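You operate a simulated robot arm through the tools that you are given. There is no shell and no other tool. Be economical: measure what you need, move in short steps, check, and stop when the job is done.

You are at the controls of a simulated robot arm. One attempt, no reset.

JOB
Test the green block's hardness: 40 or more goes on GOOD, softer on REDO.
Fine: slide the carriage out before you lift the block.
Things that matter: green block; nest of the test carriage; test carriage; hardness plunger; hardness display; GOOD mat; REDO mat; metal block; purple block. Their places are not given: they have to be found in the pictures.

It is judged by the outcome, as a careful person would: the job done as asked, and still so three seconds after it is handed in. It fails if anything else is knocked over, pushed out of place, dropped, spilled or broken.

ROBOT AND FRAMES
A 6-joint arm with a two-finger parallel gripper, fixed in place. Base frame: the origin is at the foot of the arm, x ahead of it, y to its left, z up; the work surface is at about z = 0. Lengths are in mm, angles in degrees, forces in N, time in s.
With the tool pointing down near the work surface it reaches from about 140 to 580 mm from the base axis. Its first joint turns from -66.0 to 66.0 degrees. Payload 2.1 kg.
Tool frame: the origin (TCP) lies between the finger pads and is the grasp point; the fingertips stand 30 mm ahead of it; z points along the fingers, y is the line along which they close. Largest opening 94 mm; finger width 28, thickness 10; the body of the gripper, 50 by 96 mm, starts 55 mm behind the TCP.
Orientation is that of the tool frame in the base frame, as a unit quaternion [w, x, y, z]. With the fingers straight down and closing along the base's y, the tool's x points along the base's -x, its y along +y and its z along -z.

CONTROLS
- The arm moves only by the tool send_rows. Its arguments are lists of equal length, an entry for each row: "jaw": the gripper command, from -1 (fully open) to 1 (shut), values between in proportion; "translation": the shift along the tool's x, y, z in mm, a list of three; "rot": the turn, a rotation vector about the tool's x, y, z in degrees, a list of three. In form: {"jaw": [jaw, ...], "translation": [[tx, ty, tz], ...], "rot": [[wx, wy, wz], ...]}. A call has 1 to 20 rows; each row is the pose to reach, as a shift and turn from the pose commanded when the call began, along the tool's axes at that moment. A row lasts 0.2 s, in which the tool goes at most 50 mm and 8.6 degrees; a call with a longer step from one row to the next is refused whole, and so is a gripper value outside its range. Where a pose cannot be reached the arm comes as near as it can. A force on the tool above 60 N (or 10 N above the force at the start of the call, whichever is more), or a blocked arm, ends the call early, and 0.2 s more pass. The fingers move at their own pace (about 72 mm/s each) and stop on an object; they squeeze with about 23 N. The grip force told is the motor's: it shows also when the fingers shut on nothing. Time passes only in rows, and 0.2 s behind the last, so rows that repeat a pose let the fingers close. The reply holds the time, the measured pose of the TCP, the force on the tool along the base axes, the opening and the grip force, in the units named above and with some noise.
- Cameras (640 x 400 px; columns grow to the right, rows downward): "scene" is fixed at [48.8, -364.5, 494.2]; the picture's right is [0.84, -0.55, 0.00], its down [-0.26, -0.40, -0.88] and it looks along [0.48, 0.74, -0.48] (base axes); focal length 344 px, centre (320, 200). "wrist" rides on the gripper at [-37, 0, -58] in the tool frame; the picture's right is [0.00, -1.00, 0.00], its down [0.97, 0.00, -0.24] and it looks along [0.24, 0.00, 0.97] (tool axes); focal length 218 px, centre (320, 200).
- camera(camera): a new picture of that camera. It takes no simulated time.
- measure_at(camera, pixels): for up to 12 pixels [column, row] of the newest picture of that camera ("zoom" is the newest enlarged one), the place [x, y, z] in the base frame of the surface seen there, good to about 3 mm. It takes no simulated time.
- inspect(camera, box): a new picture of the part [left, top, right, bottom] of that camera's present view, enlarged. It takes no simulated time.
- hand_in(): hands the job in; it is judged then, once.

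Go step by step. Measure first, check grasps and placings, and put right what went wrong. The budget is 80 turns and 46 pictures, counting those below and the enlarged ones. Unless the task says otherwise, let go and move clear before handing in, and close with one line.

The tools are called after ">>>" as name(argument=value, ...) on one line, values as JSON. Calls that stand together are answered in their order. send_rows: Moves the arm, as the interface text tells. Its arguments: {"type":"object","properties":{"jaw":{"type":"array"},"translation":{"type":"array"},"rot":{"type":"array"}},"required":["jaw","translation","rot"]} The other tools are called the same way: camera (camera) takes a picture; measure_at (camera, pixels) gives the place of the surface under pixels of a picture; inspect (camera, box) takes an enlarged picture of a part of a camera's view; hand_in () hands the job in.

At the start:

```text
clock: 0.0
tcp_pos: [306.1, 210.4, 311.5]
tool_rot: [0.001, 0.001, 1.0, 0.001]
ft_force: [0.0, -0.5, -0.3]
opening: 94.1
gripper_force: 0.1
```

scene: 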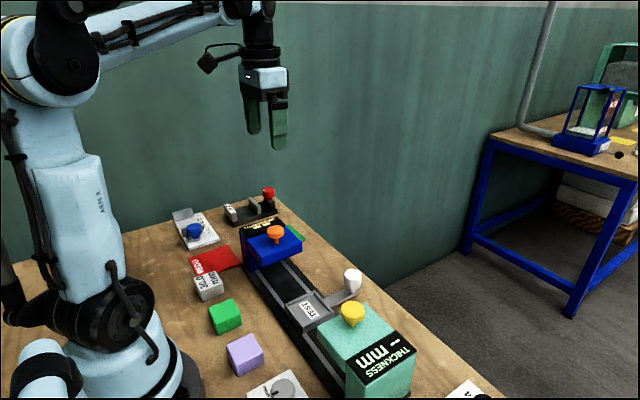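
wrist: 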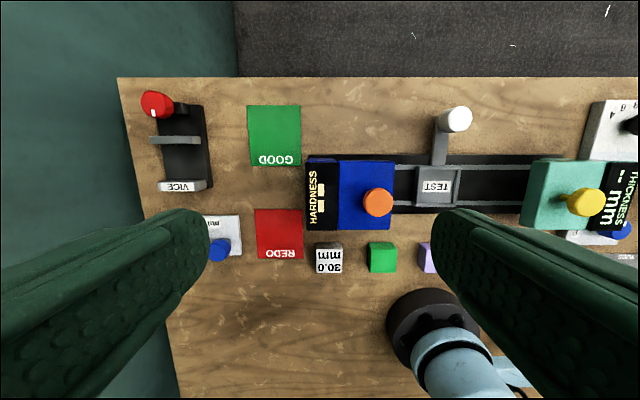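

The wrist view shows the hardness station (blue, orange knob at 378,202), the carriage with the TEST nest (437,186), and a green block at (382,257). I'll enlarge and measure these first.

>>> inspect(camera="scene", box=[160, 180, 420, 400])

>>> inspect(camera="wrist", box=[240, 90, 540, 280])

>>> measure_at(camera="wrist", pixels=[[382, 250], [382, 268], [437, 187], [455, 118], [438, 150], [378, 202], [275, 130], [280, 230], [328, 262], [345, 180], [480, 187], [428, 250]])

```text
1.82 times, centred on (290, 290) of scene
```

zoom: 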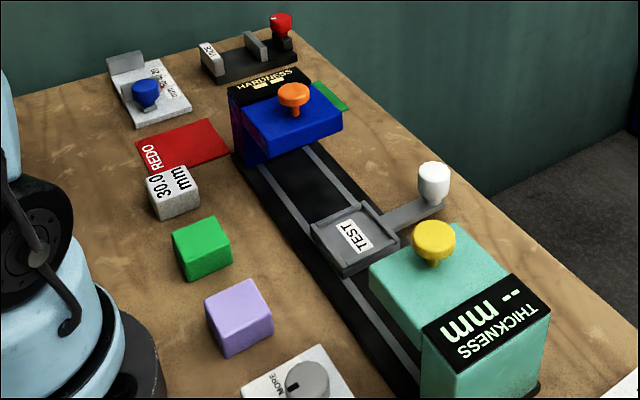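

```text
2.11 times, centred on (390, 185) of wrist
```

zoom: 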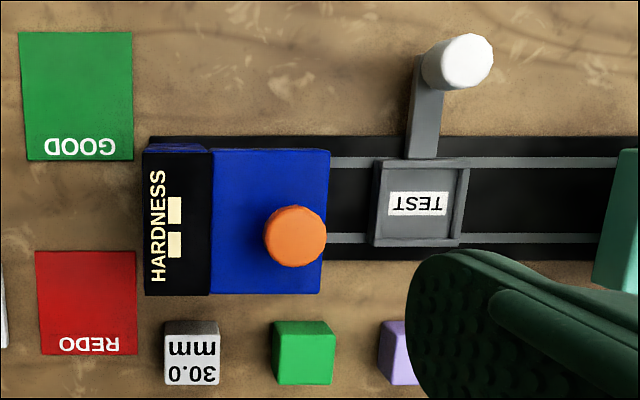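

```text
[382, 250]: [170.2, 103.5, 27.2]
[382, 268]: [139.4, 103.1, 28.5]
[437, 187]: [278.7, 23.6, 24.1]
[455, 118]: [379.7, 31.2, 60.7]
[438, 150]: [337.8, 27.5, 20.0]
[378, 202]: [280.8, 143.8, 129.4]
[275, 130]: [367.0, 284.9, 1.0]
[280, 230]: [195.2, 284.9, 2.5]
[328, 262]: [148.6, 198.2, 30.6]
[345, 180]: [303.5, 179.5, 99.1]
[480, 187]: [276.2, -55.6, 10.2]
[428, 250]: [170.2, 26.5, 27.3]
```

The green block is near (155,103) with its top at about z 28, and the nest is near (279,24). I'll measure the edges more finely in the zoomed picture.

>>> measure_at(camera="zoom", pixels=[[276, 340], [330, 340], [303, 336], [303, 380], [388, 205], [446, 205], [418, 180], [418, 232], [377, 205], [465, 205], [415, 163], [415, 242]])

>>> inspect(camera="scene", box=[190, 210, 380, 340])

```text
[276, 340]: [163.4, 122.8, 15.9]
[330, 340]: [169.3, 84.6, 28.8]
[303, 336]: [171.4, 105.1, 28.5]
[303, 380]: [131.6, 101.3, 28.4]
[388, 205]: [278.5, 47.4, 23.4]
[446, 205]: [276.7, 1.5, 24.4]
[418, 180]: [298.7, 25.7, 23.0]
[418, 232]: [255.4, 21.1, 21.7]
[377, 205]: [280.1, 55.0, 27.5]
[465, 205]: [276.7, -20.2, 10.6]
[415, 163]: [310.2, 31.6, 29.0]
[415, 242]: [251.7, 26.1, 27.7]
```

```text
3.08 times, centred on (285, 275) of scene
```

zoom: 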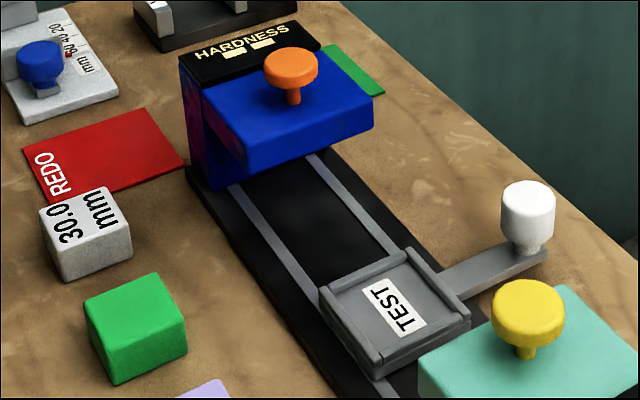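

The block is about 40 mm wide and centred near (152,103). I'll move above it with the jaws partly open and check its yaw.

>>> send_rows(jaw=[-1, -0.7, -0.4, -0.4, -0.4, -0.4, -0.4], translation=[[26, -18, 23], [52, -36, 46], [78, -54, 70], [104, -72, 94], [130, -90, 118], [154, -107, 140], [154, -107, 160]], rot=[[0, 0, 0], [0, 0, 0], [0, 0, 0], [0, 0, 0], [0, 0, 0], [0, 0, 0], [0, 0, 0]])

>>> camera(camera="wrist")

```text
clock: 1.6
tcp_pos: [152.1, 103.1, 152.2]
tool_rot: [0.001, -0.001, 1.0, 0.001]
ft_force: [-0.4, -0.6, 0.1]
opening: 66.0
gripper_force: 0.1
```

```text
40 pictures are left
```

wrist: 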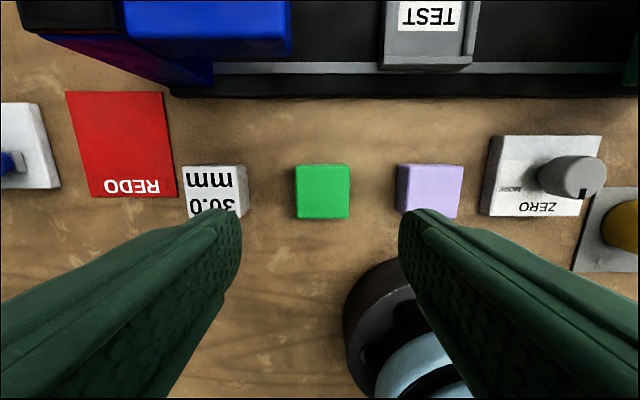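

The block at (322,191) looks square to the axes. I'll measure its top edges.

>>> measure_at(camera="wrist", pixels=[[299, 190], [346, 190], [322, 170], [322, 212], [298, 168], [346, 168], [402, 190], [244, 190], [400, 62], [455, 62]])

```text
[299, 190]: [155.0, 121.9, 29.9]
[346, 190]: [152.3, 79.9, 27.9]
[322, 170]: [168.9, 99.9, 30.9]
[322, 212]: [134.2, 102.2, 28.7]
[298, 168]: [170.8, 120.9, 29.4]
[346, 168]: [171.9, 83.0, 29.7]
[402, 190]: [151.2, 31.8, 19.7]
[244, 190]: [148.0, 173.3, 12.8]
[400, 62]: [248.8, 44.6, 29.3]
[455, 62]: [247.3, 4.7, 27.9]
```

Block centre is about (152,101.5) and its top is at z 29, with free space on both sides. I'll descend to TCP z of about 37 and close.

>>> send_rows(jaw=[-0.4, -0.4, -0.4, -0.4, -0.4, 1, 1, 1, 1], translation=[[0, -1, 30], [0, -1, 60], [0, -1, 90], [0, -1, 115], [0, -1, 115], [0, -1, 115], [0, -1, 115], [0, -1, 115], [0, -1, 115]], rot=[[0, 0, 0], [0, 0, 0], [0, 0, 0], [0, 0, 0], [0, 0, 0], [0, 0, 0], [0, 0, 0], [0, 0, 0], [0, 0, 0]])

```text
clock: 3.6
tcp_pos: [151.5, 103.6, 36.0]
tool_rot: [0.001, 0.0, 1.0, 0.0]
ft_force: [-0.3, 0.1, 0.1]
opening: 44.6
gripper_force: 22.7
```

The grip is holding (44.6 mm, 22.7 N). I'll lift and move toward the nest at a safe height.

>>> send_rows(jaw=[1, 1, 1, 1, 1, 1, 1, 1], translation=[[0, 0, -30], [0, 0, -60], [0, 0, -90], [0, 0, -114], [-30, -25, -114], [-60, -50, -114], [-90, -79, -114], [-90, -79, -114]], rot=[[0, 0, 0], [0, 0, 0], [0, 0, 0], [0, 0, 0], [0, 0, 0], [0, 0, 0], [0, 0, 0], [0, 0, 0]])

>>> camera(camera="wrist")

>>> inspect(camera="scene", box=[190, 180, 420, 340])

```text
clock: 5.4
tcp_pos: [241.8, 25.5, 150.4]
tool_rot: [0.001, 0.0, 1.0, 0.001]
ft_force: [-0.1, -0.4, -0.3]
opening: 44.4
gripper_force: 23.0
```

```text
39 pictures are left
```

wrist: 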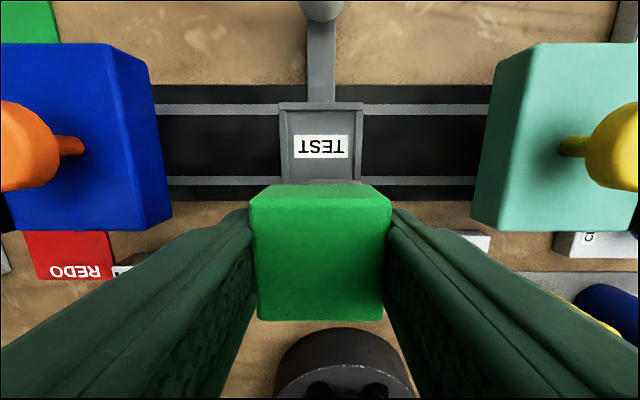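

```text
2.50 times, centred on (305, 260) of scene
```

zoom: 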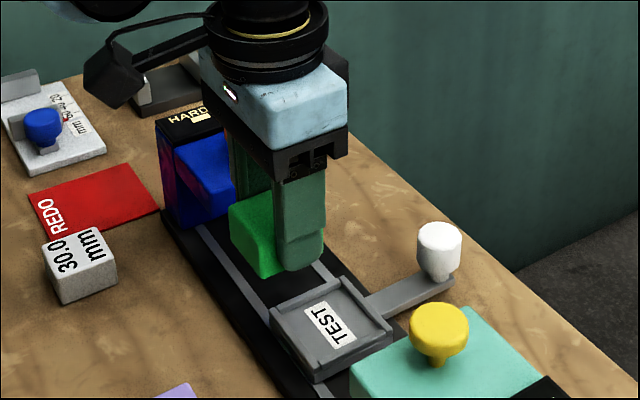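

I'll measure the nest rims around (320,146) and the held block's top.

>>> measure_at(camera="wrist", pixels=[[283, 146], [294, 146], [352, 146], [359, 146], [321, 105], [321, 115], [321, 172], [321, 181], [320, 222], [320, 312], [258, 260], [384, 260]])

>>> inspect(camera="wrist", box=[250, 80, 390, 200])

```text
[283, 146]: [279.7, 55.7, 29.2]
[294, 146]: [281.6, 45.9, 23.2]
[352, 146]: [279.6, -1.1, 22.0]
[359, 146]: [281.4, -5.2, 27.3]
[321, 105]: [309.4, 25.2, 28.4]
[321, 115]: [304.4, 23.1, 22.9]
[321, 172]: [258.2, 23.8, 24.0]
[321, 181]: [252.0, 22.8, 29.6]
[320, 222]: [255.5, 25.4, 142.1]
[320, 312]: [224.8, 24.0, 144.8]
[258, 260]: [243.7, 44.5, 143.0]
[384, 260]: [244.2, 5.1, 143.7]
```

```text
3.33 times, centred on (320, 140) of wrist
```

zoom: 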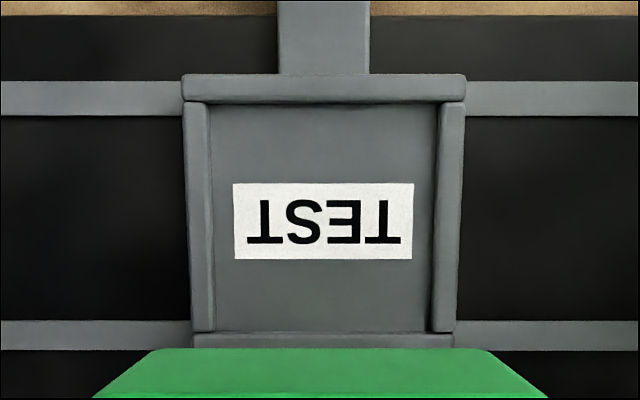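

The nest pocket spans about x 256–304 and y -2–47, so its centre is near (280,24), floor z 23, rim z 28. I'll move over it and lower to 62 mm, just above the floor.

>>> send_rows(jaw=[1, 1, 1, 1, 1, 1], translation=[[-20, -1, 0], [-38.5, -1.5, 0], [-38.5, -1.5, 30], [-38.5, -1.5, 60], [-38.5, -1.5, 75], [-38.5, -1.5, 75]], rot=[[0, 0, 0], [0, 0, 0], [0, 0, 0], [0, 0, 0], [0, 0, 0], [0, 0, 0]])

>>> inspect(camera="scene", box=[230, 220, 390, 340])

>>> camera(camera="wrist")

```text
clock: 6.8
tcp_pos: [280.6, 24.1, 74.2]
tool_rot: [0.001, 0.0, 1.0, 0.001]
ft_force: [-0.5, 0.1, -0.6]
opening: 44.8
gripper_force: 23.0
```

```text
3.33 times, centred on (310, 280) of scene
```

zoom: 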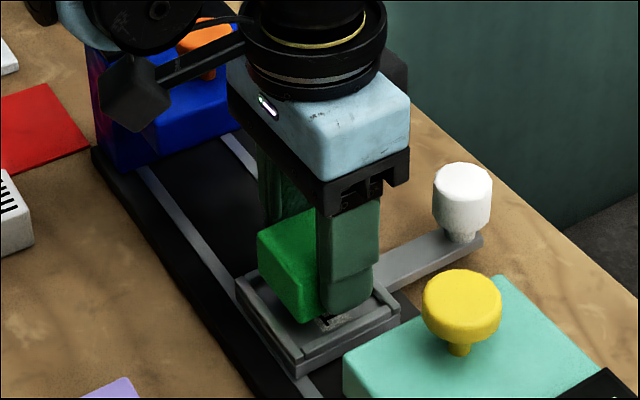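

```text
35 pictures are left
```

wrist: 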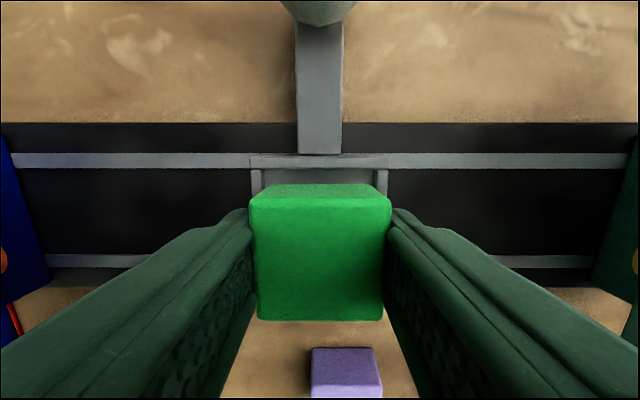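

The block is centred over the nest: rim edges at columns 251 and 388, block centred at 320. I'll lower the last 13 mm and release gently.

>>> send_rows(jaw=[1, 1, 1, 1], translation=[[0, 0, 5], [0, 0, 10], [0, 0, 13.5], [0, 0, 13.5]], rot=[[0, 0, 0], [0, 0, 0], [0, 0, 0], [0, 0, 0]])

>>> inspect(camera="scene", box=[230, 220, 390, 340])

```text
clock: 7.8
tcp_pos: [281.1, 23.9, 61.2]
tool_rot: [0.001, 0.0, 1.0, 0.001]
ft_force: [-0.2, -0.1, 0.0]
opening: 44.5
gripper_force: 23.2
```

```text
3.33 times, centred on (310, 280) of scene
```

zoom: 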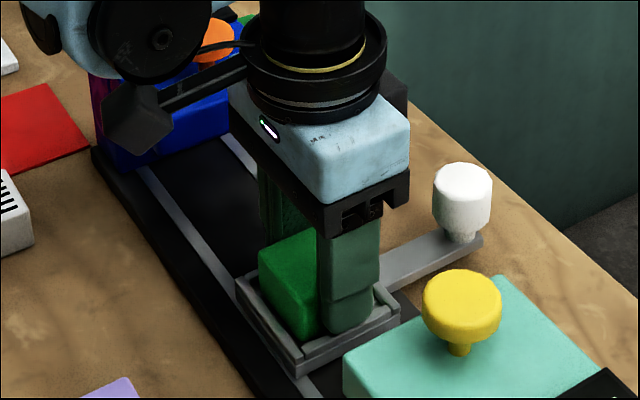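

No contact yet. I'll lower about 1.5 mm more, open slightly, rise, and look.

>>> send_rows(jaw=[1, 1, -0.2, -0.2, -0.2, -0.2, -0.2, -0.2], translation=[[0, 0, 1.5], [0, 0, 1.5], [0, 0, 1.5], [0, 0, 1.5], [0, 0, -30], [0, 0, -70], [0, 0, -110], [0, 0, -110]], rot=[[0, 0, 0], [0, 0, 0], [0, 0, 0], [0, 0, 0], [0, 0, 0], [0, 0, 0], [0, 0, 0], [0, 0, 0]])

>>> inspect(camera="scene", box=[230, 200, 390, 320])

>>> camera(camera="wrist")

```text
clock: 9.6
tcp_pos: [283.0, 25.0, 172.5]
tool_rot: [0.001, -0.001, 1.0, 0.001]
ft_force: [0.5, 0.4, 0.1]
opening: 56.6
gripper_force: 0.0
```

```text
3.33 times, centred on (310, 260) of scene
```

zoom: 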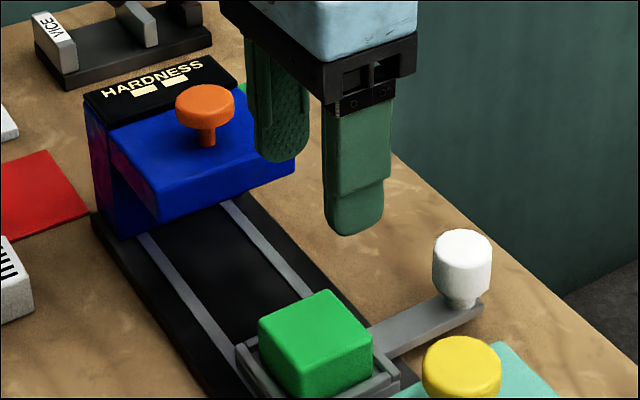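

```text
32 pictures are left
```

wrist: 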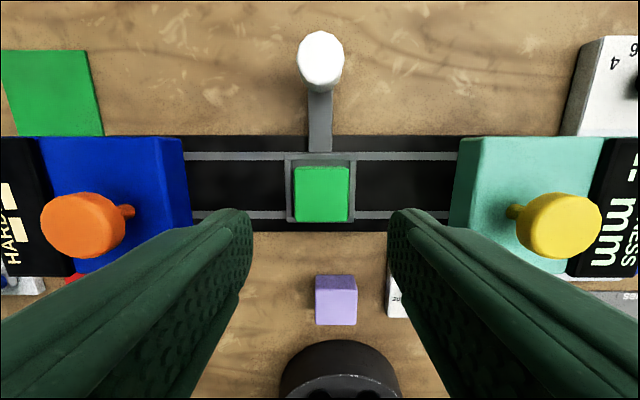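

The block is seated flat in the nest. Next I'll measure the white handle, the housing edges and the orange plunger.

>>> measure_at(camera="wrist", pixels=[[322, 50], [302, 55], [341, 55], [320, 35], [320, 80], [83, 225], [48, 225], [115, 225], [80, 200], [80, 245], [188, 200], [155, 142]])

>>> measure_at(camera="zoom", pixels=[[460, 240], [460, 275], [462, 295], [437, 265], [488, 265], [205, 98], [205, 120], [205, 140], [180, 195], [270, 165], [410, 340]])

```text
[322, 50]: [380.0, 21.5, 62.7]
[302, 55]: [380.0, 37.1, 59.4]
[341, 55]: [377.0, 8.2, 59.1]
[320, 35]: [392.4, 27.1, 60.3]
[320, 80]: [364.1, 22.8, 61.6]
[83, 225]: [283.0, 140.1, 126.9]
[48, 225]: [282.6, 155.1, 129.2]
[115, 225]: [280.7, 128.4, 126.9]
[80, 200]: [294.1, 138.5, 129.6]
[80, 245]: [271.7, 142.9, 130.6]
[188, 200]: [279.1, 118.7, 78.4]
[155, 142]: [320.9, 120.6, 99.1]
```

```text
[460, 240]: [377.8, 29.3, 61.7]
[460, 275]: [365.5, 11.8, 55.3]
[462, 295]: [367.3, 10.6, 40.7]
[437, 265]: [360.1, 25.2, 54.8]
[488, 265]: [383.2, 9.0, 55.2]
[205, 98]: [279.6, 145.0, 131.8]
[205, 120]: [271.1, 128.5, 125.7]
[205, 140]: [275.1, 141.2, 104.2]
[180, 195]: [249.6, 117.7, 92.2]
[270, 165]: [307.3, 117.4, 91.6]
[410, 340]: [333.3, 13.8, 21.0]
```

The white handle is centred at about (378,23) with its top at z 62, and the plunger is at about (281,142). I'll move over the handle, lower to TCP z 64 and grip it.

>>> send_rows(jaw=[-0.2, -0.2, -0.2, -0.2, -0.2, -0.2, 1, 1, 1], translation=[[-35, -1, 0], [-70, -2, 0], [-96, -2, 0], [-96, -2, 40], [-96, -2, 80], [-96, -2, 109], [-96, -2, 109], [-96, -2, 109], [-96, -2, 109]], rot=[[0, 0, 0], [0, 0, 0], [0, 0, 0], [0, 0, 0], [0, 0, 0], [0, 0, 0], [0, 0, 0], [0, 0, 0], [0, 0, 0]])

>>> inspect(camera="scene", box=[230, 180, 430, 320])

```text
clock: 11.6
tcp_pos: [377.3, 20.2, 63.3]
tool_rot: [0.001, 0.0, 1.0, 0.0]
ft_force: [1.4, 2.5, -11.0]
opening: 33.7
gripper_force: 44.7
```

```text
2.86 times, centred on (330, 250) of scene
```

zoom: 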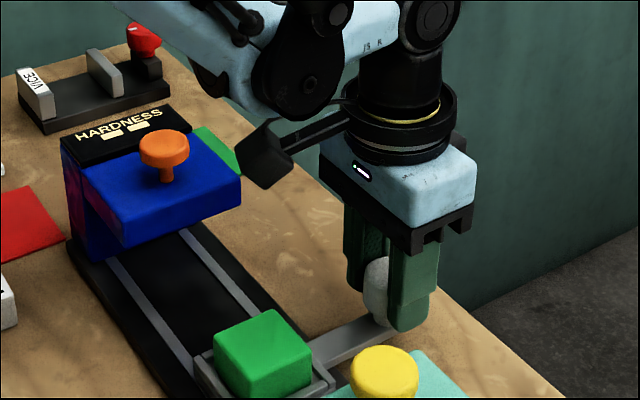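

The handle is gripped with a light force. A black box on the gripper (265,155 in the zoom) might sweep near the plunger when I slide, so I'll measure it.

>>> measure_at(camera="zoom", pixels=[[265, 150], [245, 165], [270, 185], [285, 165], [320, 138], [330, 135], [165, 145]])

```text
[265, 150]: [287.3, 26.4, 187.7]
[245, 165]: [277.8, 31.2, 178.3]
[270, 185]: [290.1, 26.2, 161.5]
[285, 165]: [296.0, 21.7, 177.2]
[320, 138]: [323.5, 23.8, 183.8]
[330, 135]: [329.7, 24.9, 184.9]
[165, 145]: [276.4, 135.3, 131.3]
```

The box's lowest point is about z 158 and the plunger top is at 131, so it clears. I'll slide the carriage +y by 60 mm first.

>>> send_rows(jaw=[1, 1, 1, 1, 1, 1], translation=[[0, 10, 0], [0, 20, 0], [0, 30, 0], [0, 40, 0], [0, 50, 0], [0, 60, 0]], rot=[[0, 0, 0], [0, 0, 0], [0, 0, 0], [0, 0, 0], [0, 0, 0], [0, 0, 0]])

>>> inspect(camera="scene", box=[210, 180, 410, 320])

```text
clock: 13.0
tcp_pos: [376.7, 80.9, 63.0]
tool_rot: [0.001, 0.0, 1.0, 0.001]
ft_force: [-9.4, -1.2, 7.6]
opening: 33.6
gripper_force: 44.7
```

```text
2.86 times, centred on (310, 250) of scene
```

zoom: 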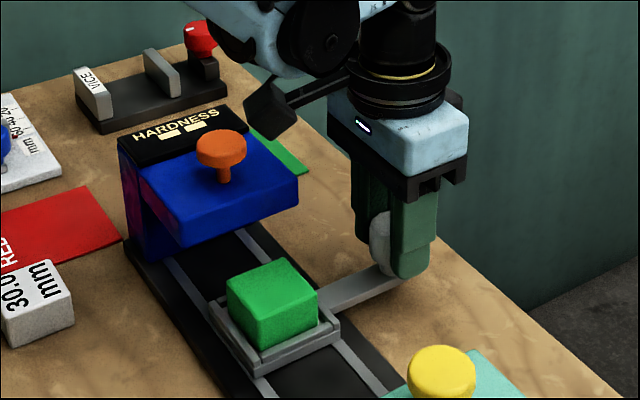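

The carriage slides freely. I'll continue another 58 mm in two stages, watching the y force for a stop.

>>> send_rows(jaw=[1, 1, 1, 1, 1, 1, 1], translation=[[0, 10, 0], [0, 20, 0], [0, 30, 0], [0, 40, 0], [0, 48, 0], [0, 54, 0], [0, 54, 0]], rot=[[0, 0, 0], [0, 0, 0], [0, 0, 0], [0, 0, 0], [0, 0, 0], [0, 0, 0], [0, 0, 0]])

>>> inspect(camera="scene", box=[200, 180, 360, 300])

```text
clock: 14.6
tcp_pos: [376.7, 135.6, 63.4]
tool_rot: [0.0, 0.0, 1.0, 0.001]
ft_force: [-15.3, 0.7, 4.7]
opening: 33.4
gripper_force: 45.0
```

```text
3.33 times, centred on (280, 240) of scene
```

zoom: 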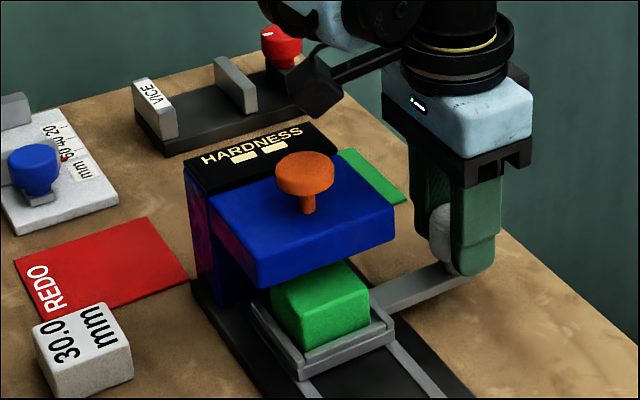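

I'll measure the nest's exposed rim, the handle arm and the plunger stem to work out the remaining offset.

>>> measure_at(camera="zoom", pixels=[[345, 347], [300, 365], [390, 325], [335, 318], [322, 338], [308, 205], [305, 155], [305, 175], [400, 290], [425, 285], [440, 292]])

>>> camera(camera="wrist")

```text
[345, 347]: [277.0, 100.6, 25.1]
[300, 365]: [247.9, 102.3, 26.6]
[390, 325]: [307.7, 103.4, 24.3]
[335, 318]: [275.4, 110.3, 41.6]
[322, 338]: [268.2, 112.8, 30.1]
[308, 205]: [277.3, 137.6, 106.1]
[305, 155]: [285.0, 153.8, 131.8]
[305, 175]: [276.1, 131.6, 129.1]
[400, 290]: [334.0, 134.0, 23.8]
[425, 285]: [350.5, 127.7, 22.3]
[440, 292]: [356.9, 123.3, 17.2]
```

```text
28 pictures are left
```

wrist: 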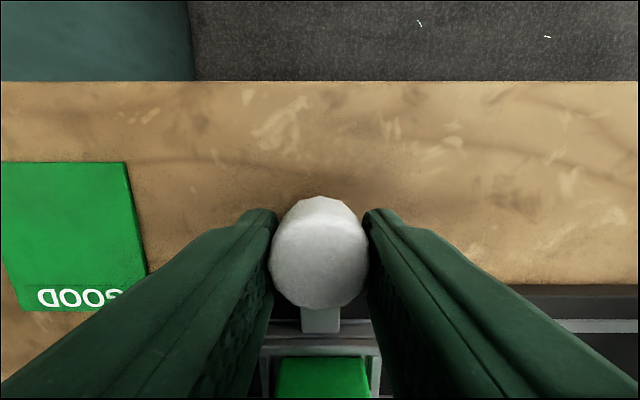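

The block's near face is at y≈111, so its centre is around 133–137, versus the plunger at 142. I'll push slowly on by up to 8 mm and look for a stop.

>>> send_rows(jaw=[1, 1, 1, 1, 1, 1], translation=[[0, 1.5, 0], [0, 3, 0], [0, 4.5, 0], [0, 6, 0], [0, 6, 0], [0, 6, 0]], rot=[[0, 0, 0], [0, 0, 0], [0, 0, 0], [0, 0, 0], [0, 0, 0], [0, 0, 0]])

>>> inspect(camera="scene", box=[230, 210, 350, 300])

```text
clock: 16.0
tcp_pos: [377.2, 142.3, 63.2]
tool_rot: [0.001, 0.0, 1.0, 0.001]
ft_force: [-8.5, 2.3, 8.0]
opening: 33.5
gripper_force: 44.6
```

```text
4.44 times, centred on (290, 255) of scene
```

zoom: 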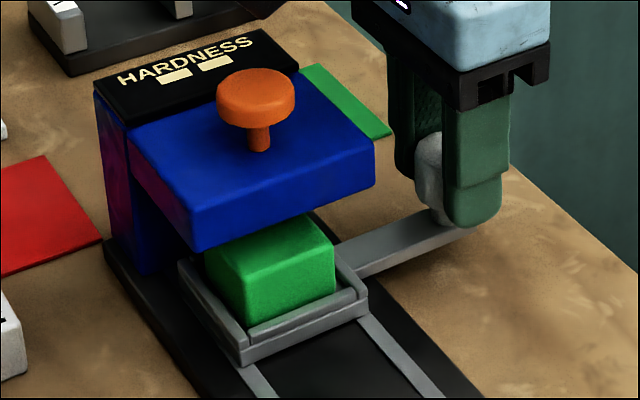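

>>> measure_at(camera="zoom", pixels=[[300, 340], [250, 355], [345, 318], [290, 295], [270, 300], [310, 280], [258, 140], [257, 72], [256, 110], [222, 95], [292, 95], [300, 190]])

```text
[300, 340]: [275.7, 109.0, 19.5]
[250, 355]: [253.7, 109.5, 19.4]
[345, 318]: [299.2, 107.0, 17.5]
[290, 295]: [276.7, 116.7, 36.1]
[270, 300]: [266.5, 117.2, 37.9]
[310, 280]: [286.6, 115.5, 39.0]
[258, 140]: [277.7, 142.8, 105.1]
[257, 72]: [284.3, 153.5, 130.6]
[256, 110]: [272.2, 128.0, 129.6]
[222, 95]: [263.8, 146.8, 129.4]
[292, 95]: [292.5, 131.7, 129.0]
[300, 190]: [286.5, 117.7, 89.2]
```

Plunger axis is about (279,140.5), block centre about 138 and carriage centre about 140. I'll nudge +3 mm and check for an end stop.

>>> send_rows(jaw=[1, 1, 1, 1, 1], translation=[[0, 1, 0], [0, 2, 0], [0, 3, 0], [0, 3, 0], [0, 3, 0]], rot=[[0, 0, 0], [0, 0, 0], [0, 0, 0], [0, 0, 0], [0, 0, 0]])

>>> inspect(camera="scene", box=[230, 210, 350, 300])

```text
clock: 17.2
tcp_pos: [376.4, 145.0, 63.6]
tool_rot: [0.003, -0.001, 1.0, 0.001]
ft_force: [7.2, 1.6, -13.3]
opening: 33.8
gripper_force: 44.8
```

```text
4.44 times, centred on (290, 255) of scene
```

zoom: 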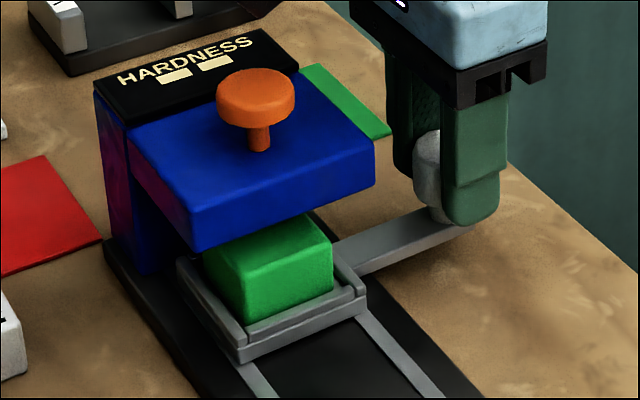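

The carriage barely advanced on that nudge, so it is at its end stop with the block under the plunger. I'll release the handle and rise straight up.

>>> send_rows(jaw=[-0.2, -0.2, -0.2, -0.2, -0.2, 0.5, 1, 1], translation=[[0, 0, 0], [0, 0, 0], [0, 0, -40], [0, 0, -80], [0, 0, -120], [0, 0, -140], [0, 0, -140], [0, 0, -140]], rot=[[0, 0, 0], [0, 0, 0], [0, 0, 0], [0, 0, 0], [0, 0, 0], [0, 0, 0], [0, 0, 0], [0, 0, 0]])

>>> camera(camera="wrist")

```text
clock: 19.0
tcp_pos: [375.2, 143.2, 202.7]
tool_rot: [0.001, 0.0, 1.0, 0.001]
ft_force: [0.2, -0.9, 0.5]
opening: 0.1
gripper_force: 22.9
```

```text
25 pictures are left
```

wrist: 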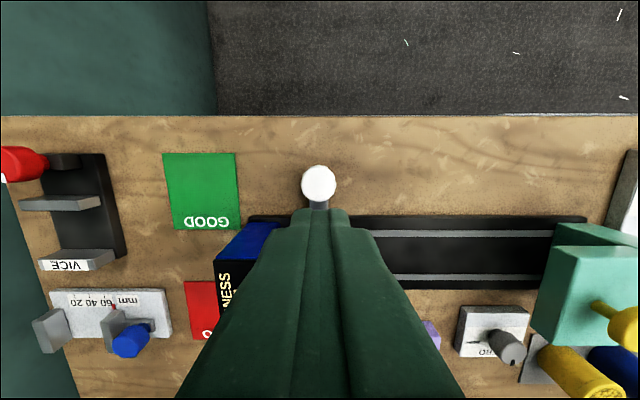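

I'll check the handle's y position, which shares the nest's centre line.

>>> measure_at(camera="wrist", pixels=[[304, 184], [319, 184], [335, 184], [319, 206], [200, 190], [170, 160], [234, 220]])

```text
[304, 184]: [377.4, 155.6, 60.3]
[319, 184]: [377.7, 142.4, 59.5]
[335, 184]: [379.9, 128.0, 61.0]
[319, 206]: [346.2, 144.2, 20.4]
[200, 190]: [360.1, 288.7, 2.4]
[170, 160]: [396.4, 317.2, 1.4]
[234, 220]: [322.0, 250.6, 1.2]
```

The handle is at y≈142, aligned with the plunger at (280,141). I'll move the closed fingers above the orange knob, with tips about 6 mm over it.

>>> send_rows(jaw=[1, 1, 1, 1, 1, 1], translation=[[32, -1, 0], [64, -1.5, 0], [95, -2, 0], [95, -2, 20], [95, -2, 36], [95, -2, 36]], rot=[[0, 0, 0], [0, 0, 0], [0, 0, 0], [0, 0, 0], [0, 0, 0], [0, 0, 0]])

>>> inspect(camera="scene", box=[220, 180, 360, 290])

```text
clock: 20.4
tcp_pos: [279.7, 141.9, 167.5]
tool_rot: [0.0, 0.0, 1.0, 0.001]
ft_force: [-0.5, -0.1, 0.0]
opening: 0.1
gripper_force: 22.7
```

```text
3.64 times, centred on (290, 235) of scene
```

zoom: 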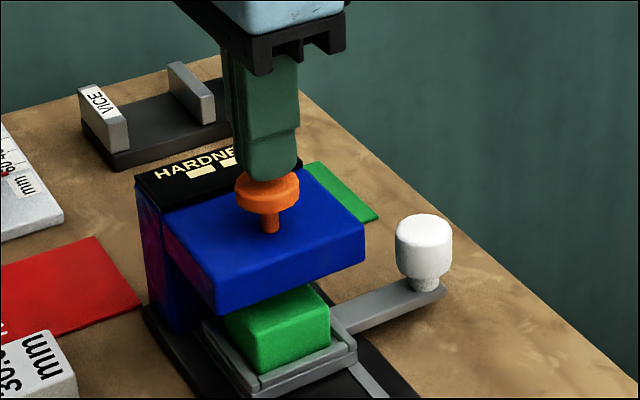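

The fingers are right above the knob. I'll press down in small steps, with the force cut-off as the limit.

>>> send_rows(jaw=[1, 1, 1, 1, 1, 1], translation=[[0, 0, 4], [0, 0, 7], [0, 0, 10], [0, 0, 13], [0, 0, 16], [0, 0, 16]], rot=[[0, 0, 0], [0, 0, 0], [0, 0, 0], [0, 0, 0], [0, 0, 0], [0, 0, 0]])

>>> inspect(camera="scene", box=[240, 200, 340, 270])

```text
clock: 21.8
tcp_pos: [281.0, 141.2, 151.4]
tool_rot: [-0.001, -0.001, 1.0, 0.0]
ft_force: [-13.4, -4.2, 44.4]
opening: 0.3
gripper_force: 22.9
```

```text
5.71 times, centred on (290, 235) of scene
```

zoom: 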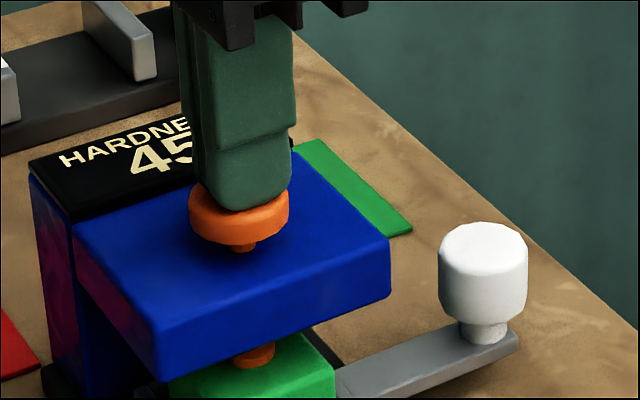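

The display shows "45" with the plunger on the block at 44 N. I'll hold briefly to see whether it is stable, then re-read.

>>> send_rows(jaw=[1, 1, 1, 1, 1], translation=[[0, 0, 0.5], [0, 0, 0.5], [0, 0, 0.5], [0, 0, 0.5], [0, 0, 0.5]], rot=[[0, 0, 0], [0, 0, 0], [0, 0, 0], [0, 0, 0], [0, 0, 0]])

>>> inspect(camera="scene", box=[240, 205, 300, 245])

>>> camera(camera="wrist")

```text
clock: 22.2
tcp_pos: [281.4, 142.4, 152.7]
tool_rot: [-0.002, 0.0, 1.0, 0.0]
ft_force: [-3.9, -0.4, 25.5]
opening: 0.0
gripper_force: 23.5
stopped in row 1: the force on the tool passed its limit (the readings are from after the stop); the commanded pose is now the measured one
```

```text
10.00 times, centred on (270, 225) of scene
```

zoom: 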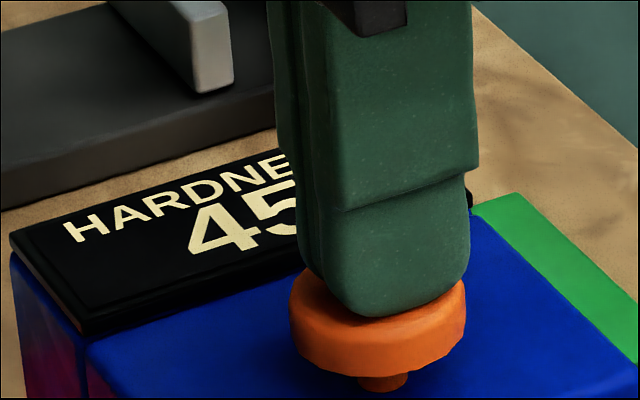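

```text
21 pictures are left
```

wrist: 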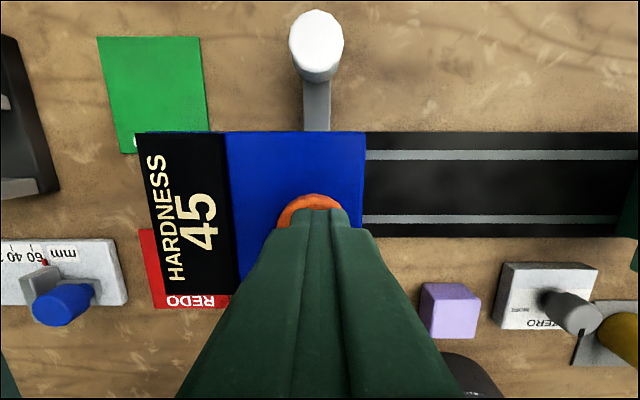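

The wrist view reads 45 in full and it is stable, so the block goes on GOOD. I'll lift off the plunger and check that it springs back up.

>>> send_rows(jaw=[1, 1, 1, 1, 1, 0.4, -0.2], translation=[[0, 0, -15], [0, 0, -35], [0, 0, -50], [-35, 0, -50], [-70, 0, -50], [-97, 0, -50], [-97, 0, -50]], rot=[[0, 0, 0], [0, 0, 0], [0, 0, 0], [0, 0, 0], [0, 0, 0], [0, 0, 0], [0, 0, 0]])

>>> inspect(camera="scene", box=[220, 190, 360, 300])

```text
clock: 23.8
tcp_pos: [380.3, 140.8, 201.4]
tool_rot: [-0.001, -0.001, 1.0, 0.0]
ft_force: [-0.6, -0.3, -0.3]
opening: 56.4
gripper_force: 0.1
```

```text
3.64 times, centred on (290, 245) of scene
```

zoom: 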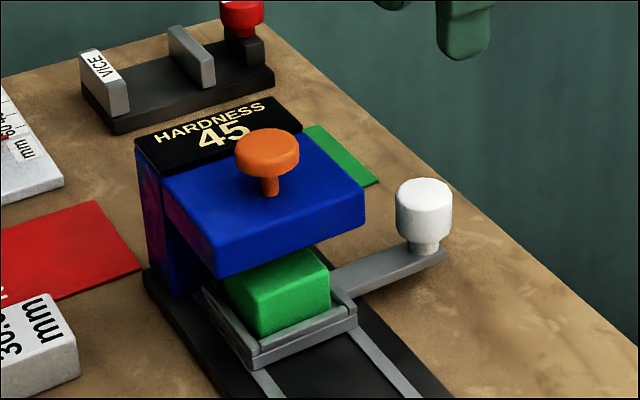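

The plunger has sprung back and the display still holds 45. I'll lower onto the handle at about (378,142) and grip it.

>>> send_rows(jaw=[-0.2, -0.2, -0.2, -0.2, -0.2, 1, 1, 1], translation=[[2, 1, 35], [2, 1, 70], [2, 1, 105], [2, 1, 136], [2, 1, 136], [2, 1, 136], [2, 1, 136], [2, 1, 136]], rot=[[0, 0, 0], [0, 0, 0], [0, 0, 0], [0, 0, 0], [0, 0, 0], [0, 0, 0], [0, 0, 0], [0, 0, 0]])

```text
clock: 25.6
tcp_pos: [374.0, 142.3, 65.8]
tool_rot: [-0.001, 0.0, 1.0, 0.0]
ft_force: [-2.5, 2.6, -17.1]
opening: 33.8
gripper_force: 44.7
```

The handle is gripped again. I'll slide the carriage back out in −y by 118 mm.

>>> send_rows(jaw=[1, 1, 1, 1, 1, 1, 1, 1, 1, 1, 1, 1, 1], translation=[[0, -8, 0], [0, -18, 0], [0, -28, 0], [0, -38, 0], [0, -48, 0], [0, -58, 0], [0, -68, 0], [0, -78, 0], [0, -88, 0], [0, -98, 0], [0, -108, 0], [0, -116, 0], [0, -116, 0]], rot=[[0, 0, 0], [0, 0, 0], [0, 0, 0], [0, 0, 0], [0, 0, 0], [0, 0, 0], [0, 0, 0], [0, 0, 0], [0, 0, 0], [0, 0, 0], [0, 0, 0], [0, 0, 0], [0, 0, 0]])

>>> inspect(camera="scene", box=[220, 190, 420, 330])

```text
clock: 28.4
tcp_pos: [374.6, 27.1, 64.7]
tool_rot: [-0.001, -0.001, 1.0, 0.0]
ft_force: [-6.3, -3.6, 12.3]
opening: 33.6
gripper_force: 44.7
```

```text
2.86 times, centred on (320, 260) of scene
```

zoom: 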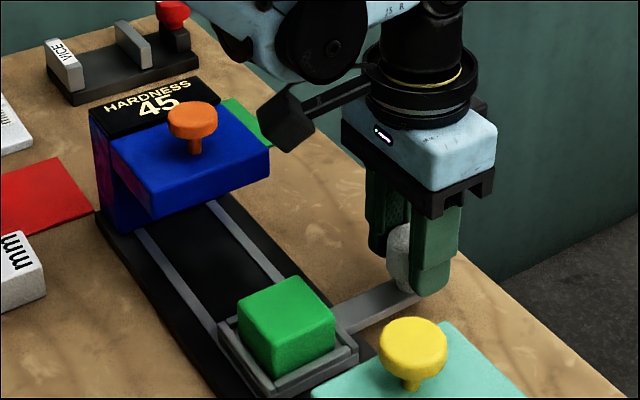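

The carriage is out with the block still seated. I'll release the handle, rise, and move over the block.

>>> send_rows(jaw=[-0.3, -0.3, -0.3, -0.3, -0.3, -0.3, -0.3, -0.3, -0.3], translation=[[0, 0, 0], [0, 0, 0], [0, 0, -40], [0, 0, -80], [0, 0, -110], [35, 0, -110], [70, 0, -110], [95, 0, -110], [95, 0, -110]], rot=[[0, 0, 0], [0, 0, 0], [0, 0, 0], [0, 0, 0], [0, 0, 0], [0, 0, 0], [0, 0, 0], [0, 0, 0], [0, 0, 0]])

>>> camera(camera="wrist")

```text
clock: 30.4
tcp_pos: [280.9, 28.9, 176.6]
tool_rot: [-0.001, -0.001, 1.0, 0.0]
ft_force: [-0.1, -0.1, -0.1]
opening: 61.2
gripper_force: 0.0
```

```text
18 pictures are left
```

wrist: 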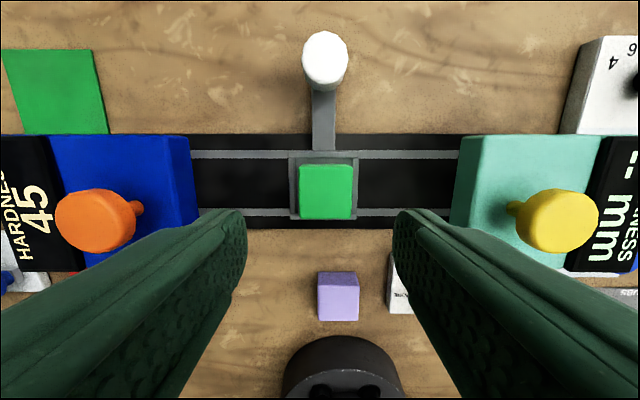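

>>> measure_at(camera="wrist", pixels=[[302, 192], [349, 192], [326, 169], [326, 214], [15, 60], [90, 55], [55, 90], [105, 130]])

```text
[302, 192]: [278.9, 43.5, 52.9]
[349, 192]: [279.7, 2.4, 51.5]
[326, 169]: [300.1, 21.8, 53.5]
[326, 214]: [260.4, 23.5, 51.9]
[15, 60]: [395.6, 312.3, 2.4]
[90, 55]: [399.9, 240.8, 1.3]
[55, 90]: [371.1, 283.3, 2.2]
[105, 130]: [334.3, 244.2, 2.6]
```

Block centre is about (280,23), top z 52. I'll descend to TCP z of about 61 and grip it.

>>> send_rows(jaw=[-0.3, -0.3, -0.3, -0.3, -0.3, 1, 1, 1, 1], translation=[[0, -5.5, 30], [0, -5.5, 65], [0, -5.5, 95], [0, -5.5, 115], [0, -5.5, 115], [0, -5.5, 115], [0, -5.5, 115], [0, -5.5, 115], [0, -5.5, 115]], rot=[[0, 0, 0], [0, 0, 0], [0, 0, 0], [0, 0, 0], [0, 0, 0], [0, 0, 0], [0, 0, 0], [0, 0, 0], [0, 0, 0]])

```text
clock: 32.4
tcp_pos: [281.6, 22.0, 59.8]
tool_rot: [0.001, 0.0, 1.0, 0.0]
ft_force: [0.2, -3.9, 47.3]
opening: 44.7
gripper_force: 23.2
```

The block is gripped (44.7 mm). The tips are pressing on the rim a little, so I'll lift straight up and check that the carriage stays put.

>>> send_rows(jaw=[1, 1, 1, 1, 1], translation=[[0, 0, -8], [0, 0, -35], [0, 0, -75], [0, 0, -120], [0, 0, -130]], rot=[[0, 0, 0], [0, 0, 0], [0, 0, 0], [0, 0, 0], [0, 0, 0]])

>>> camera(camera="wrist")

>>> camera(camera="scene")

```text
clock: 33.6
tcp_pos: [280.8, 21.4, 190.8]
tool_rot: [-0.001, -0.001, 1.0, 0.0]
ft_force: [0.5, 0.0, -0.8]
opening: 44.6
gripper_force: 22.8
```

```text
17 pictures are left
```

wrist: 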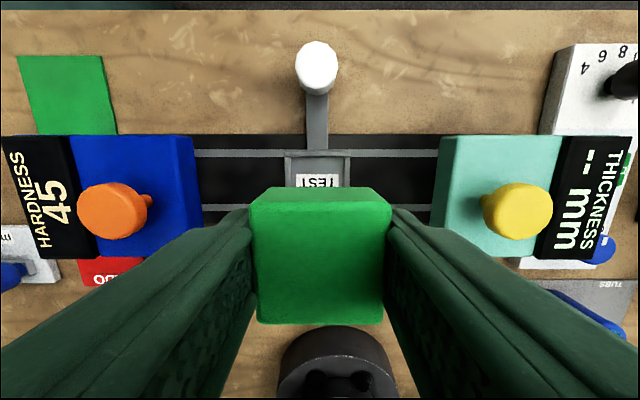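

```text
16 pictures are left
```

scene: 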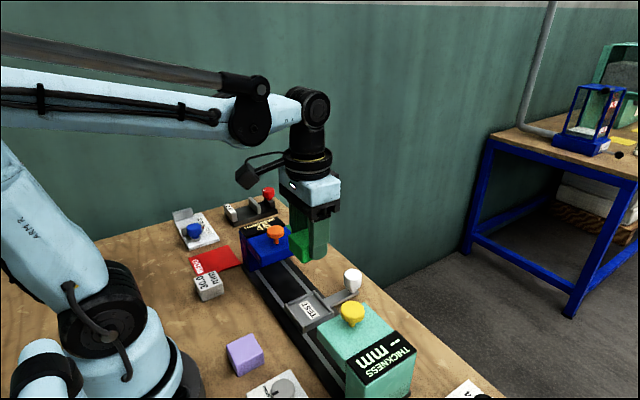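

The block is held and the carriage is undisturbed. I'll carry it at height to above the GOOD mat at (361,283).

>>> send_rows(jaw=[1, 1, 1, 1, 1, 1, 1, 1, 1, 1], translation=[[-40, 10, 0], [-80, 25, 0], [-80, 60, 0], [-80, 100, 0], [-80, 140, 0], [-80, 180, 0], [-80, 215, 0], [-80, 245, 0], [-80, 262, 0], [-80, 262, 0]], rot=[[0, 0, 0], [0, 0, 0], [0, 0, 0], [0, 0, 0], [0, 0, 0], [0, 0, 0], [0, 0, 0], [0, 0, 0], [0, 0, 0], [0, 0, 0]])

>>> camera(camera="wrist")

>>> inspect(camera="scene", box=[160, 130, 360, 270])

```text
clock: 35.8
tcp_pos: [360.5, 285.3, 189.5]
tool_rot: [-0.001, 0.0, 1.0, 0.0]
ft_force: [-0.2, 0.3, -0.3]
opening: 44.7
gripper_force: 23.4
```

```text
15 pictures are left
```

wrist: 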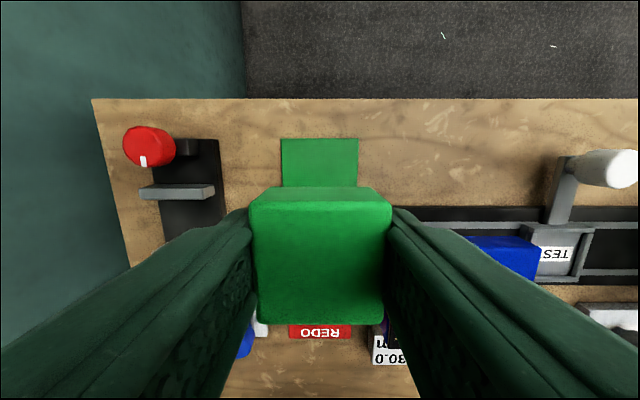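

```text
2.86 times, centred on (260, 200) of scene
```

zoom: 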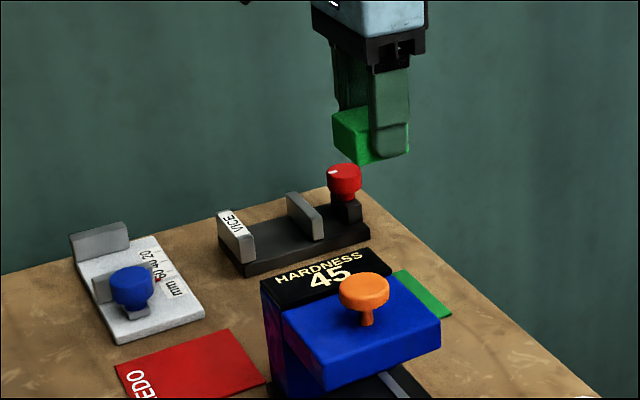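

I'll check the mat's edges and the vice clearance before lowering.

>>> measure_at(camera="wrist", pixels=[[283, 142], [357, 142], [284, 180], [357, 180], [218, 180], [213, 191], [150, 145]])

```text
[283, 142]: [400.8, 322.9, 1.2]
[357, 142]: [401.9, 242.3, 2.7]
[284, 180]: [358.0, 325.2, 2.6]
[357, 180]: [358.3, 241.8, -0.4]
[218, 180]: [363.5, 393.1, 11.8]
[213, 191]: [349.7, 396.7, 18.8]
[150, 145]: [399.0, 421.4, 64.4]
```

The mat spans y 242–325 and x 320–402, so the block is centred with clear space around it. I'll lower to just above the mat.

>>> send_rows(jaw=[1, 1, 1, 1, 1, 1, 1], translation=[[0, -2, 40], [0, -2, 80], [0, -2, 115], [0, -2, 135], [0, -2, 145], [0, -2, 149.5], [0, -2, 149.5]], rot=[[0, 0, 0], [0, 0, 0], [0, 0, 0], [0, 0, 0], [0, 0, 0], [0, 0, 0], [0, 0, 0]])

>>> inspect(camera="scene", box=[240, 170, 340, 240])

```text
clock: 37.4
tcp_pos: [360.9, 280.6, 41.0]
tool_rot: [0.0, -0.001, 1.0, 0.0]
ft_force: [-1.1, 0.1, -0.6]
opening: 44.5
gripper_force: 23.0
```

```text
5.71 times, centred on (290, 205) of scene
```

zoom: 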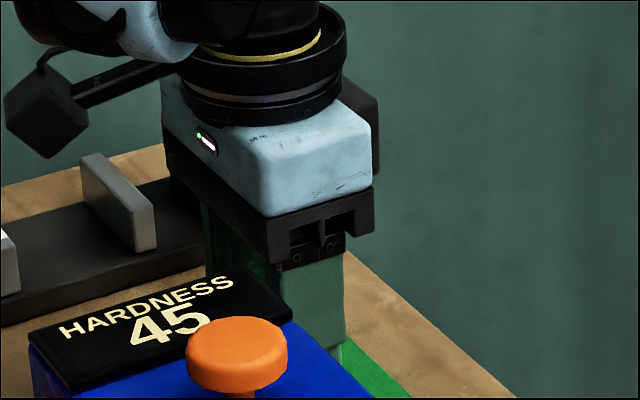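

No contact yet at z 41. I'll lower slowly another 2.5 mm, release and rise.

>>> send_rows(jaw=[1, 1, 1, -0.3, -0.3, -0.3, -0.3, -0.3, -0.3, -0.3], translation=[[0, 0, 1.5], [0, 0, 2.5], [0, 0, 2.5], [0, 0, 2.5], [0, 0, 2.5], [0, 0, -20], [0, 0, -60], [0, 0, -100], [0, 0, -140], [0, 0, -140]], rot=[[0, 0, 0], [0, 0, 0], [0, 0, 0], [0, 0, 0], [0, 0, 0], [0, 0, 0], [0, 0, 0], [0, 0, 0], [0, 0, 0], [0, 0, 0]])

>>> camera(camera="wrist")

>>> camera(camera="scene")

```text
clock: 39.6
tcp_pos: [359.0, 280.7, 181.4]
tool_rot: [0.0, 0.0, 1.0, -0.001]
ft_force: [0.3, -0.2, 0.3]
opening: 61.0
gripper_force: 0.1
```

```text
12 pictures are left
```

wrist: 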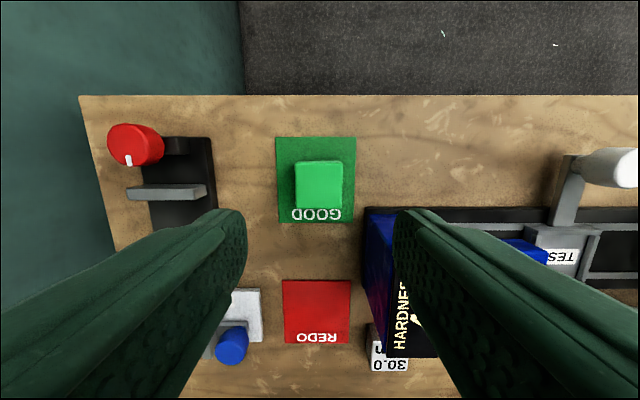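

```text
11 pictures are left
```

scene: 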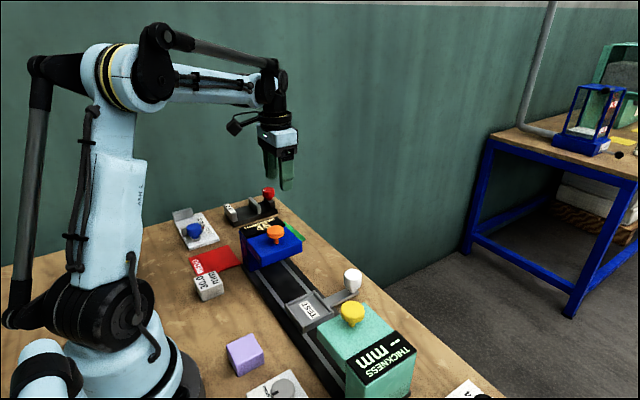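

The block sits flat in the middle of the GOOD mat (319,185). Everything else is in place and the gripper is clear, so I'm handing in.

>>> hand_in()

```text
The job is handed in.
```

The green block tested at 45, so it went on the GOOD mat; I slid the carriage out before lifting it, and nothing else was disturbed.
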